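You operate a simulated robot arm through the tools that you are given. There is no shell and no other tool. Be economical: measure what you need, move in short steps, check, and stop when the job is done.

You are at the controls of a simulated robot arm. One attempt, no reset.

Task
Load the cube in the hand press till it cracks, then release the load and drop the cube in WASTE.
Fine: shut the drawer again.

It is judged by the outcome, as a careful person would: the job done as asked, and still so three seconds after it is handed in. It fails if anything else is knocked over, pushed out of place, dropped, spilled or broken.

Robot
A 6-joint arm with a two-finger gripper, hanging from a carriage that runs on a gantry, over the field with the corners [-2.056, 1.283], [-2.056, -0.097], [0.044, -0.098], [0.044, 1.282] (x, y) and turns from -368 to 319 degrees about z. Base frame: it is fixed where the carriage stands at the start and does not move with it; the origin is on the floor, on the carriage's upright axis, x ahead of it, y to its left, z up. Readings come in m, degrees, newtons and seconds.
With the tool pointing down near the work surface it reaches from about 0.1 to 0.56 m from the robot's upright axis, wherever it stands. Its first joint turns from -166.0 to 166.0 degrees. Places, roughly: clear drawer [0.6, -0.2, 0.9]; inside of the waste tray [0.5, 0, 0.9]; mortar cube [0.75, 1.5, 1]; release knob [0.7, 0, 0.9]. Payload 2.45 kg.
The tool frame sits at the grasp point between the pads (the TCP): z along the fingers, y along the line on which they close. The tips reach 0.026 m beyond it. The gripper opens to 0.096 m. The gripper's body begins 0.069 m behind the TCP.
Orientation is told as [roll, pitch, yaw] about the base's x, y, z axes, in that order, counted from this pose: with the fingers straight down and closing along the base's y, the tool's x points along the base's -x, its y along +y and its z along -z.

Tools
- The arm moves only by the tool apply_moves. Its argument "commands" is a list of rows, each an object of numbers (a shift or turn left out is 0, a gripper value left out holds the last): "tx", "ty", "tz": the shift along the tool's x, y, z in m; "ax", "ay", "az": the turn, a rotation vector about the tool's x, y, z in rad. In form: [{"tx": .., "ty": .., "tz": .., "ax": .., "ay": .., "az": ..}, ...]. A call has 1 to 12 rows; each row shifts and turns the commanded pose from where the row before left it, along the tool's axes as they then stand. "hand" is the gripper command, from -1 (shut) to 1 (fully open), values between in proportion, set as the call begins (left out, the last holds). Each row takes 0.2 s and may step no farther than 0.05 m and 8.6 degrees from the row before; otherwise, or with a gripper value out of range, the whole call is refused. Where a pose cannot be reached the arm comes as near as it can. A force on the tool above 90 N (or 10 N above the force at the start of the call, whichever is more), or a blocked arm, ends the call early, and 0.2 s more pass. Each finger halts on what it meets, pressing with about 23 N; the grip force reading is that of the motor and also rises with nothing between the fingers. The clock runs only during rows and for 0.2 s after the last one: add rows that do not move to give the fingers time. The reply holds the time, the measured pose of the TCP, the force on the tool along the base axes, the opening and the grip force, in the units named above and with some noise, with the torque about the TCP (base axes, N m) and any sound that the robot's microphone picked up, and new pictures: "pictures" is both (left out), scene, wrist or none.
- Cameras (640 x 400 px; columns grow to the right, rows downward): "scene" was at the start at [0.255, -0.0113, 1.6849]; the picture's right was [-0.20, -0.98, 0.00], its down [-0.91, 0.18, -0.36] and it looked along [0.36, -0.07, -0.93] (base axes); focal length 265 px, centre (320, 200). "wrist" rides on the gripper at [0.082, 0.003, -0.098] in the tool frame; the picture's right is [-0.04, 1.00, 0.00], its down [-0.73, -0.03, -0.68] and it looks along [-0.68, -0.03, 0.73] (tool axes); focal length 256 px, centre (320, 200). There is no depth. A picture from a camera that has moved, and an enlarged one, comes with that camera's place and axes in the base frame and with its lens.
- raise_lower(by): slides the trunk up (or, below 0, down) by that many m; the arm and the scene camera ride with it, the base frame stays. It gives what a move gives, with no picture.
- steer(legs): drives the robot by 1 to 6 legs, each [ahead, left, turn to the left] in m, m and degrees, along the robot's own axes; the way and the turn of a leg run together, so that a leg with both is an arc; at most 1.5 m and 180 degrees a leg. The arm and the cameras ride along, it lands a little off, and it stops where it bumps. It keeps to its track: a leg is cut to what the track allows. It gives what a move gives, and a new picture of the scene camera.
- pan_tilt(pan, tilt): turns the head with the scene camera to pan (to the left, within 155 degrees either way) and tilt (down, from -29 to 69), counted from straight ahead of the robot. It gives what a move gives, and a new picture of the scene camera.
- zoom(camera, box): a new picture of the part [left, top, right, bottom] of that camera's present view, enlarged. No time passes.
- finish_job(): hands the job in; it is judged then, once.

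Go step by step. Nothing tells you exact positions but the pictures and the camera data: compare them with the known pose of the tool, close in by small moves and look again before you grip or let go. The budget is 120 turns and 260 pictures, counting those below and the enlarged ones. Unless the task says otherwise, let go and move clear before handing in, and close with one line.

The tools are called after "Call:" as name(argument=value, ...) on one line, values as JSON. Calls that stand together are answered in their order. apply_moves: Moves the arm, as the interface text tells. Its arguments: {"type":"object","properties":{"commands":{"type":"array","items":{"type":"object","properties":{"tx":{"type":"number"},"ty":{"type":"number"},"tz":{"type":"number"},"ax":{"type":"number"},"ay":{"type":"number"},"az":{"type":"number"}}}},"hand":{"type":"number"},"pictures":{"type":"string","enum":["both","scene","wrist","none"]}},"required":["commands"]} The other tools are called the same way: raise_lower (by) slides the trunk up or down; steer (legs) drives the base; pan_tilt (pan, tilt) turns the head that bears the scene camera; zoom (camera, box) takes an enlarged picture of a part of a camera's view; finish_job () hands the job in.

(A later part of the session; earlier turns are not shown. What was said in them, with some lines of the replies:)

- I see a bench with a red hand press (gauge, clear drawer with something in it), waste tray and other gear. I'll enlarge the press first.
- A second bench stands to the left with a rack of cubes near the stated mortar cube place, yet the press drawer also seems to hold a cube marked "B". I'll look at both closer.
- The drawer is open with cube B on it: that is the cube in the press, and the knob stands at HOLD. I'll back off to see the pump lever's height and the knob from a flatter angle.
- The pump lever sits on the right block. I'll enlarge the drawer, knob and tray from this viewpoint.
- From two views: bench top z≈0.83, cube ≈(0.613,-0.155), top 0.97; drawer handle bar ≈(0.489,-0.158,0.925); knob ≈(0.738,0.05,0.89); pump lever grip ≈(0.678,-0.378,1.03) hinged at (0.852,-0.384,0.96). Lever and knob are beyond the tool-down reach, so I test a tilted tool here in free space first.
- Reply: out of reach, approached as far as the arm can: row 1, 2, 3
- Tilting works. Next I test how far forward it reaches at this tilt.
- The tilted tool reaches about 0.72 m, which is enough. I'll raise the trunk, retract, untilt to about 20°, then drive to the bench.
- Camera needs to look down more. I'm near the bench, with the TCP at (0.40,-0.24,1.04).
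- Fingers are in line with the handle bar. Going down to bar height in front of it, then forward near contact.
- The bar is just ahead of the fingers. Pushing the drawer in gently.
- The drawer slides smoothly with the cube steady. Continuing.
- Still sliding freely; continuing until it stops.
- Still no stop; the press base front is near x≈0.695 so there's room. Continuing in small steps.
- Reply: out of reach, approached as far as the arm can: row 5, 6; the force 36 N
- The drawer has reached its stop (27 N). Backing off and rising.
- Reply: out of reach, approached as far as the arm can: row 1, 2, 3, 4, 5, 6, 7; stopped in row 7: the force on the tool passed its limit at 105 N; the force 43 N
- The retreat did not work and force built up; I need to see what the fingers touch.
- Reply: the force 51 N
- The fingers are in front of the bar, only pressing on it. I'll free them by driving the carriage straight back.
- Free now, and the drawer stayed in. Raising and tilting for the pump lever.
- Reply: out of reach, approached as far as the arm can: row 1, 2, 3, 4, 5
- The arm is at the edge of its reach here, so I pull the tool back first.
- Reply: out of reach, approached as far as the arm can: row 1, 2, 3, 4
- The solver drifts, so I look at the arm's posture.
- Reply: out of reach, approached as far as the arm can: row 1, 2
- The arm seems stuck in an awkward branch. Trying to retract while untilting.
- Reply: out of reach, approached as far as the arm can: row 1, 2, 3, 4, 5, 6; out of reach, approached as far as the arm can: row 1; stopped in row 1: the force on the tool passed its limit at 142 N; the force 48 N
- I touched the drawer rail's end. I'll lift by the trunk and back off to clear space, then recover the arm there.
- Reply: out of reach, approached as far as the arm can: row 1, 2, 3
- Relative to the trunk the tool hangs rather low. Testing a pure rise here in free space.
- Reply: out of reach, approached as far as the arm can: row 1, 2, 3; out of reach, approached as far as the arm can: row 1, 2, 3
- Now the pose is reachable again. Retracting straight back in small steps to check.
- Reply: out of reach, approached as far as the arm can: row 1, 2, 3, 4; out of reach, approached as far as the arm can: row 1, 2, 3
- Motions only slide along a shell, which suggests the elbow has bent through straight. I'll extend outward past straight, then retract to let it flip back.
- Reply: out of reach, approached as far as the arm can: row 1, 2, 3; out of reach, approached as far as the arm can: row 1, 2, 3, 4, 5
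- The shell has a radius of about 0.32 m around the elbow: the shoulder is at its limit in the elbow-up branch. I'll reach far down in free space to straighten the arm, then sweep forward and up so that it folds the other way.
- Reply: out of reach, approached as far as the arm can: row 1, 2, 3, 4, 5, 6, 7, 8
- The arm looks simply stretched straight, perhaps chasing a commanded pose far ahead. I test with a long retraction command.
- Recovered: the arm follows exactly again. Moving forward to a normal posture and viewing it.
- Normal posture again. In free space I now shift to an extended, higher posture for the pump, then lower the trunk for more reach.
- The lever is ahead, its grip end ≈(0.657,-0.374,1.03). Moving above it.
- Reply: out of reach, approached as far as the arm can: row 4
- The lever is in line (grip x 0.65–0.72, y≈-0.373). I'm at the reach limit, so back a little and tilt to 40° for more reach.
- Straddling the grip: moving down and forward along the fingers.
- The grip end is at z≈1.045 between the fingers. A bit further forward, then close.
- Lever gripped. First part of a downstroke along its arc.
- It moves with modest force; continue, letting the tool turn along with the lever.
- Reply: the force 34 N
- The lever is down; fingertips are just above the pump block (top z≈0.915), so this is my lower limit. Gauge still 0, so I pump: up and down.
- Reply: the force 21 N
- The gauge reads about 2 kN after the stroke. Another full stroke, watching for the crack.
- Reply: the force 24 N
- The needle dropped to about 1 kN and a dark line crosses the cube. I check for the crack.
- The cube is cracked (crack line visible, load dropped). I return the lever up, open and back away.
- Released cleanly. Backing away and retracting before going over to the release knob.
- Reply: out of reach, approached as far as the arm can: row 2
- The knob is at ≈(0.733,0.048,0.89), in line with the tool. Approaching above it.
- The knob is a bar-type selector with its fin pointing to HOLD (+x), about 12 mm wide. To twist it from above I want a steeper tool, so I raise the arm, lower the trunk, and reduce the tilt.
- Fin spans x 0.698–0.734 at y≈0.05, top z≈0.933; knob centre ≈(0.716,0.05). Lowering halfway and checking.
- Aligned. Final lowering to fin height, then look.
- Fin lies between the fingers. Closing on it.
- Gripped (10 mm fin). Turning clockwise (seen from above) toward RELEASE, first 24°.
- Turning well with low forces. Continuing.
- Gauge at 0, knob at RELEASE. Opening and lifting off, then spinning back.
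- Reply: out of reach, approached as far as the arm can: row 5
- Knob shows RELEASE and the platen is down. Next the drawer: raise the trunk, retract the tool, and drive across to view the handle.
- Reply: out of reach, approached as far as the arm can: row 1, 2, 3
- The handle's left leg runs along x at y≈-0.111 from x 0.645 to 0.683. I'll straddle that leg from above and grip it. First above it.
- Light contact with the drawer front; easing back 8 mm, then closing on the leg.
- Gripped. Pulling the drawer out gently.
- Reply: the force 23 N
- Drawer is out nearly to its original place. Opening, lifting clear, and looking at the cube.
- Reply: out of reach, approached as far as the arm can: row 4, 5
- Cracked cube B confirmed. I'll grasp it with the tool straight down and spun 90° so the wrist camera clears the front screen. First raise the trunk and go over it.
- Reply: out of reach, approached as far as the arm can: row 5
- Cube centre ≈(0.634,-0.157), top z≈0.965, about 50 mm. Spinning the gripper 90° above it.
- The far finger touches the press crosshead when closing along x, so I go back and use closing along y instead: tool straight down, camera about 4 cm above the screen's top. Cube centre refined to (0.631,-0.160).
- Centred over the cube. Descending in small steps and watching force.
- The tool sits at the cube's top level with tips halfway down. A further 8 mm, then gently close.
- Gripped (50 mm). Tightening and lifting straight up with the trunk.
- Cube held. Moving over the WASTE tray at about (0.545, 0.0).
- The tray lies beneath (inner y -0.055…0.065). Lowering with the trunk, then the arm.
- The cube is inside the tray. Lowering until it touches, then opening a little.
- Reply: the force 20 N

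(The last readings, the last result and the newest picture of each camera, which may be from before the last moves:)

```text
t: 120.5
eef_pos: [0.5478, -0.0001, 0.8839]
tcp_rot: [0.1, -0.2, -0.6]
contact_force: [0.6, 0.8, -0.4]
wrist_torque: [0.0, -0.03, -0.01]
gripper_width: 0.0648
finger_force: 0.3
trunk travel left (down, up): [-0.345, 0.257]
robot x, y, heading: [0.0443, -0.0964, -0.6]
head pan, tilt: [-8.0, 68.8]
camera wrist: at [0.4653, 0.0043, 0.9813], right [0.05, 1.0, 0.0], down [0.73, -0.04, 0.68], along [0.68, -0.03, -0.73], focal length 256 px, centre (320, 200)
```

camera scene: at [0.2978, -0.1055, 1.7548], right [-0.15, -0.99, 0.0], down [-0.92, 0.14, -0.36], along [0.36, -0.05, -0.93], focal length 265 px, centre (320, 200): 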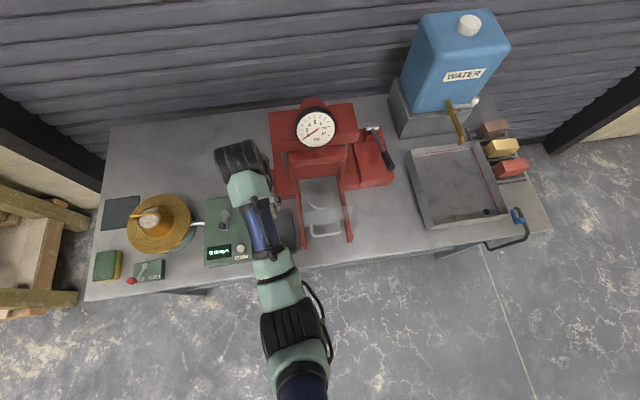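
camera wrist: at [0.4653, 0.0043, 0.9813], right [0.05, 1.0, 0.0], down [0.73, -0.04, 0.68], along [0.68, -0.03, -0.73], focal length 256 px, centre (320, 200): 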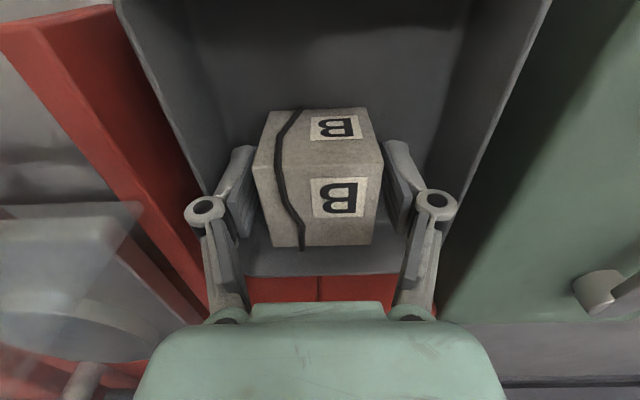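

Cube released in WASTE. Rising straight up, then preparing to shut the drawer.

Call:
apply_moves(commands=[{"tz": -0.03}, {"tz": -0.04}, {"tz": -0.04}], pictures="none")

Call:
raise_lower(by=0.1)

Call:
apply_moves(commands=[{"tx": 0.04}, {"tx": 0.04}, {"tx": 0.04}, {"ty": -0.04}, {"ty": -0.04}, {"ty": -0.04}, {"ty": -0.037}, {"ay": -0.116}, {"ay": -0.116}, {"ay": -0.116}], hand=-1, pictures="both")

```text
t: 121.3
eef_pos: [0.5486, -0.0006, 0.991]
tcp_rot: [0.2, -0.3, -0.7]
contact_force: [-0.3, 0.1, 0.4]
wrist_torque: [-0.04, -0.02, 0.01]
gripper_width: 0.0649
finger_force: 0.0
out of reach, approached as far as the arm can: row 3
trunk travel left (down, up): [-0.345, 0.257]
robot x, y, heading: [0.0392, -0.095, -0.5]
head pan, tilt: [-8.0, 68.8]
```

```text
t: 122.6
eef_pos: [0.5496, -0.0005, 1.0909]
tcp_rot: [0.2, -0.2, -0.6]
contact_force: [-0.9, -0.3, -0.6]
wrist_torque: [0.04, 0.0, -0.03]
gripper_width: 0.0644
finger_force: 0.1
trunk travel left (down, up): [-0.445, 0.157]
robot x, y, heading: [0.0409, -0.0936, -0.8]
head pan, tilt: [-8.0, 68.8]
```

```text
t: 124.8
eef_pos: [0.456, -0.1494, 1.0348]
tcp_rot: [0.2, -20.3, -0.8]
contact_force: [-0.2, -0.2, 0.4]
wrist_torque: [0.03, 0.05, -0.02]
gripper_width: 0.0
finger_force: 23.1
out of reach, approached as far as the arm can: row 1, 2, 3, 5
trunk travel left (down, up): [-0.445, 0.157]
robot x, y, heading: [0.0426, -0.0934, -0.6]
head pan, tilt: [-8.0, 68.8]
camera scene: at [0.2979, -0.1054, 1.7049], right [-0.15, -0.99, 0.0], down [-0.92, 0.14, -0.36], along [0.36, -0.05, -0.93], focal length 265 px, centre (320, 200)
camera wrist: at [0.3446, -0.1451, 1.097], right [0.05, 1.0, 0.02], down [0.45, -0.04, 0.89], along [0.89, -0.04, -0.45], focal length 256 px, centre (320, 200)
```

scene: 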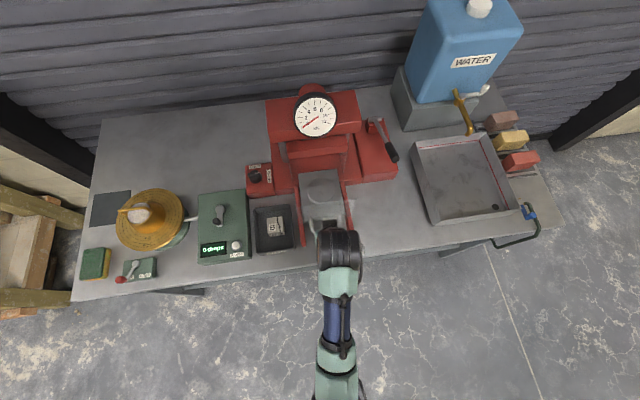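
wrist: 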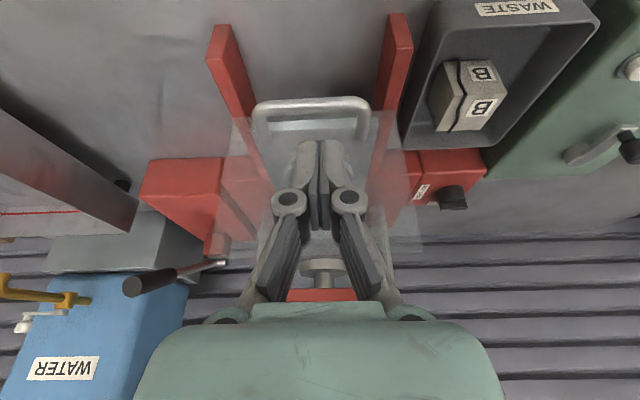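

Cube rests in WASTE. Positioning the closed fingers in front of the handle bar with the trunk a bit lower for reach.

Call:
apply_moves(commands=[{"tz": 0.0166, "tx": 0.02, "ty": -0.0045}, {"tz": 0.0166, "tx": 0.02, "ty": -0.0045}], pictures="none")

Call:
raise_lower(by=-0.06)

Call:
zoom(camera="wrist", box=[0, 0, 640, 400])

```text
t: 125.4
eef_pos: [0.4297, -0.1582, 0.9891]
tcp_rot: [0.1, -20.3, -0.8]
contact_force: [0.8, -0.3, 0.0]
wrist_torque: [0.0, 0.03, 0.06]
gripper_width: 0.0
finger_force: 22.7
trunk travel left (down, up): [-0.445, 0.157]
robot x, y, heading: [0.0433, -0.0949, -0.7]
head pan, tilt: [-8.0, 68.8]
```

```text
t: 126.4
eef_pos: [0.4278, -0.1575, 0.9286]
tcp_rot: [0.2, -20.2, -0.6]
contact_force: [0.2, 1.0, -0.8]
wrist_torque: [-0.01, 0.03, -0.01]
gripper_width: 0.0
finger_force: 22.9
trunk travel left (down, up): [-0.385, 0.217]
robot x, y, heading: [0.043, -0.0953, -0.8]
head pan, tilt: [-8.0, 68.8]
```

```text
1.00 times, centred on (320, 200) of wrist (not enlarged: the box is as wide or as high as the picture)
camera zoom: at [0.319, -0.1527, 0.992], right [0.05, 1.0, 0.02], down [0.45, -0.04, 0.89], along [0.89, -0.04, -0.45], focal length 256 px, centre (320, 200)
```

zoom: 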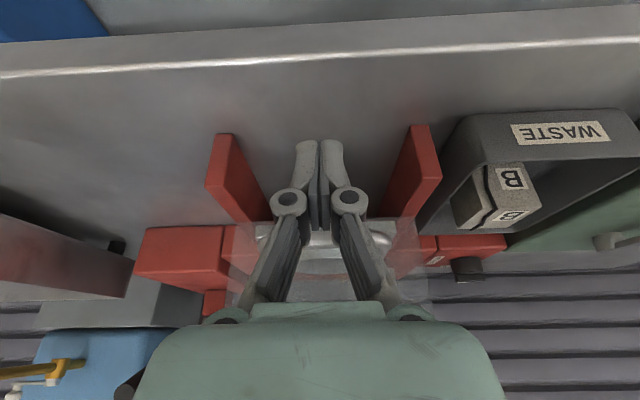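

Aligned. Pushing the empty drawer in.

Call:
apply_moves(commands=[{"tz": 0.0069, "tx": -0.0188}, {"tz": 0.0069, "tx": -0.0188}, {"tz": 0.0052, "tx": -0.0141}, {"tz": 0.0052, "tx": -0.0141}, {"tz": 0.0052, "tx": -0.0141}, {"tz": 0.0052, "tx": -0.0141}, {"tz": 0.0052, "tx": -0.0141}, {"tz": 0.0052, "tx": -0.0141}, {"tz": 0.0052, "tx": -0.0141}, {"tz": 0.0052, "tx": -0.0141}, {"tz": 0.0035, "tx": -0.0094}, {"tz": 0.0035, "tx": -0.0094}], pictures="none")

Call:
apply_moves(commands=[{"tz": 0.0017, "tx": -0.0047}, {"tz": 0.0017, "tx": -0.0047}, {"tz": 0.0017, "tx": -0.0047}, {"tz": 0.0007, "tx": -0.0019}], pictures="both")

```text
t: 129.0
eef_pos: [0.61, -0.158, 0.9281]
tcp_rot: [0.2, -20.2, -0.7]
contact_force: [0.1, 0.3, 0.3]
wrist_torque: [-0.02, -0.02, 0.02]
gripper_width: 0.0001
finger_force: 23.0
trunk travel left (down, up): [-0.385, 0.217]
robot x, y, heading: [0.0416, -0.0951, -0.6]
head pan, tilt: [-8.0, 68.8]
```

```text
t: 130.0
eef_pos: [0.6219, -0.1596, 0.9259]
tcp_rot: [0.2, -20.0, -0.8]
contact_force: [-13.8, -0.8, -0.6]
wrist_torque: [0.01, -0.06, 0.08]
gripper_width: 0.006
finger_force: 22.8
trunk travel left (down, up): [-0.385, 0.217]
robot x, y, heading: [0.0407, -0.0933, -0.7]
head pan, tilt: [-8.0, 68.8]
camera scene: at [0.2965, -0.1054, 1.6444], right [-0.15, -0.99, 0.0], down [-0.92, 0.14, -0.36], along [0.36, -0.05, -0.93], focal length 265 px, centre (320, 200)
camera wrist: at [0.5124, -0.1548, 0.9902], right [0.05, 1.0, 0.02], down [0.46, -0.04, 0.89], along [0.89, -0.04, -0.46], focal length 256 px, centre (320, 200)
```

scene: 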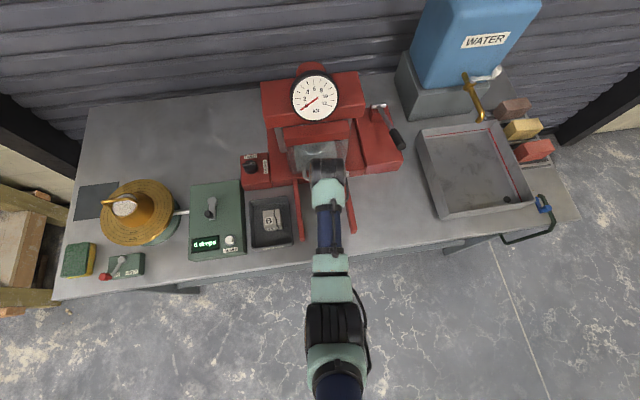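
wrist: 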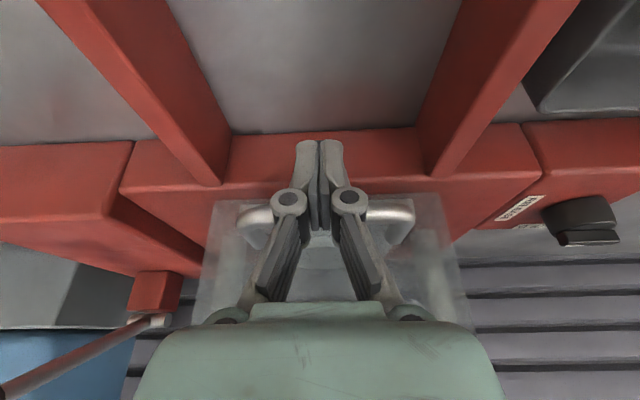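

The drawer is at its stop again. Backing away straight and checking it stays shut.

Call:
apply_moves(commands=[{"tz": -0.0035, "tx": 0.0094}, {"tz": -0.0069, "tx": 0.0188}, {"tz": -0.0136, "tx": 0.0376}, {"tz": -0.0136, "tx": 0.0376}, {"tz": -0.0136, "tx": 0.0376}], pictures="both")

Call:
zoom(camera="scene", box=[230, 60, 430, 260])

```text
t: 131.2
eef_pos: [0.4783, -0.1591, 0.9283]
tcp_rot: [0.2, -20.2, -0.6]
contact_force: [0.7, 1.0, -0.5]
wrist_torque: [-0.04, 0.0, 0.03]
gripper_width: 0.0
finger_force: 28.6
trunk travel left (down, up): [-0.385, 0.217]
robot x, y, heading: [0.0424, -0.096, -0.4]
head pan, tilt: [-8.0, 68.8]
camera scene: at [0.2978, -0.1053, 1.6449], right [-0.15, -0.99, 0.0], down [-0.92, 0.14, -0.36], along [0.36, -0.05, -0.93], focal length 265 px, centre (320, 200)
camera wrist: at [0.3669, -0.1536, 0.9914], right [0.05, 1.0, 0.02], down [0.45, -0.04, 0.89], along [0.89, -0.04, -0.45], focal length 256 px, centre (320, 200)
```

scene: 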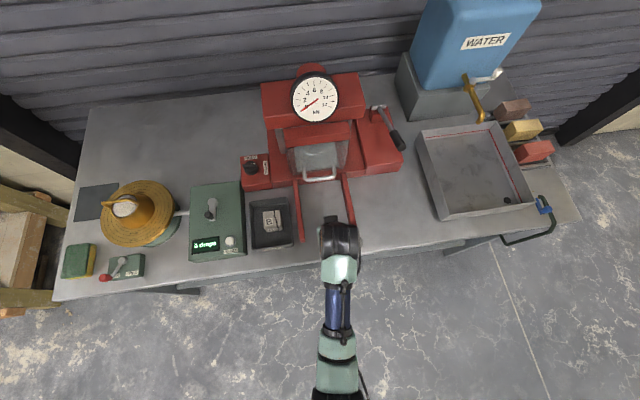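
wrist: 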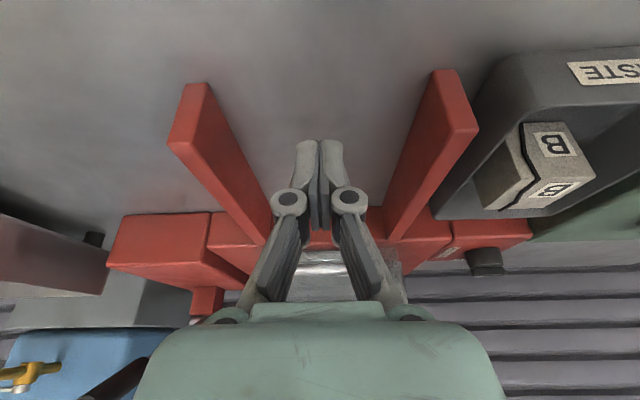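

```text
2.00 times, centred on (330, 160) of scene
camera zoom: at [0.2978, -0.1053, 1.6449], right [-0.15, -0.99, 0.0], down [-0.92, 0.14, -0.36], along [0.36, -0.05, -0.93], focal length 530 px, centre (300, 280)
```

zoom: 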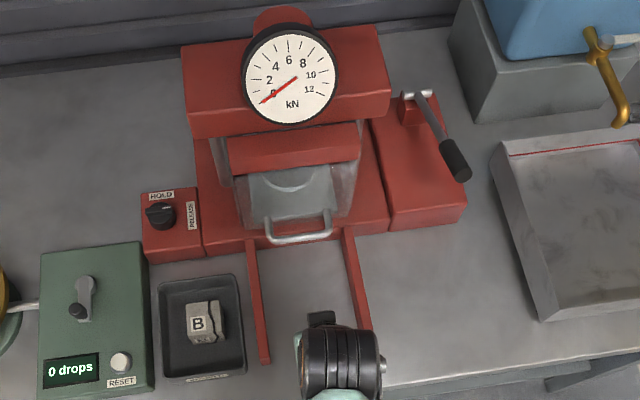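

Drawer shut, gauge at 0, the cube in WASTE and everything else in place. Driving clear.

Call:
steer(legs=[[-0.35, 0, 0]])

Call:
zoom(camera="scene", box=[200, 0, 400, 160])

```text
t: 133.4
eef_pos: [0.1312, -0.1553, 0.9276]
tcp_rot: [0.2, -20.3, -0.9]
contact_force: [0.2, -0.7, -0.1]
wrist_torque: [-0.01, -0.02, 0.04]
gripper_width: 0.0
finger_force: 28.6
trunk travel left (down, up): [-0.385, 0.217]
robot x, y, heading: [-0.3036, -0.0932, -0.7]
head pan, tilt: [-8.0, 68.8]
camera scene: at [-0.0491, -0.1018, 1.6449], right [-0.15, -0.99, 0.0], down [-0.92, 0.14, -0.36], along [0.36, -0.06, -0.93], focal length 265 px, centre (320, 200)
```

scene: 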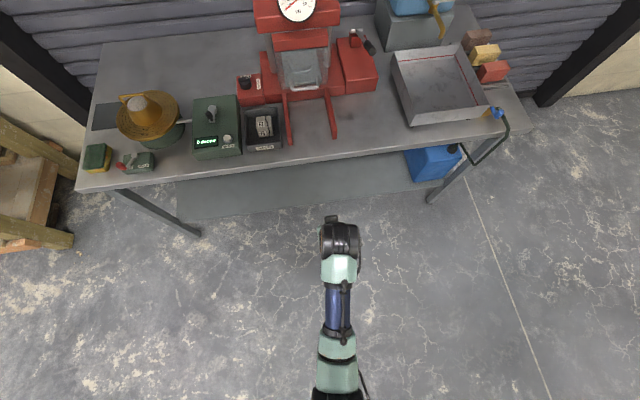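

```text
2.50 times, centred on (300, 80) of scene
camera zoom: at [-0.0491, -0.1018, 1.6449], right [-0.15, -0.99, 0.0], down [-0.92, 0.14, -0.36], along [0.36, -0.06, -0.93], focal length 663 px, centre (370, 500)
```

zoom: 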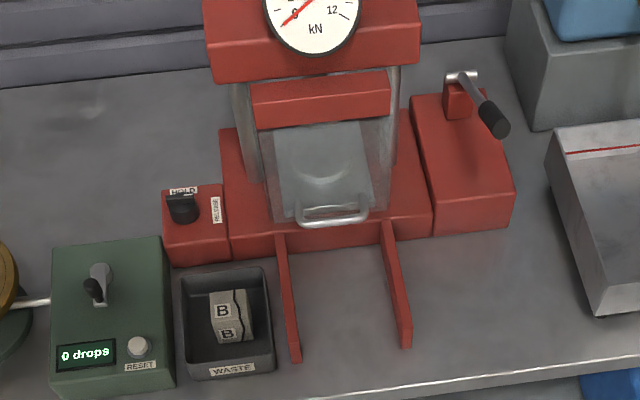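

All is as asked: the cracked cube lies in WASTE, the load is released, the drawer is shut and the robot stands clear. Handing in.

Call:
finish_job()

```text
The job is handed in.
```

The job is done and handed in: cube B was loaded until it cracked, the load was released (gauge at 0, knob left at RELEASE), the cube is in WASTE, and the drawer is shut again. On the way the arm pressed against the drawer handle (105 N) and touched a drawer rail (142 N); the last pictures show nothing moved out of place.
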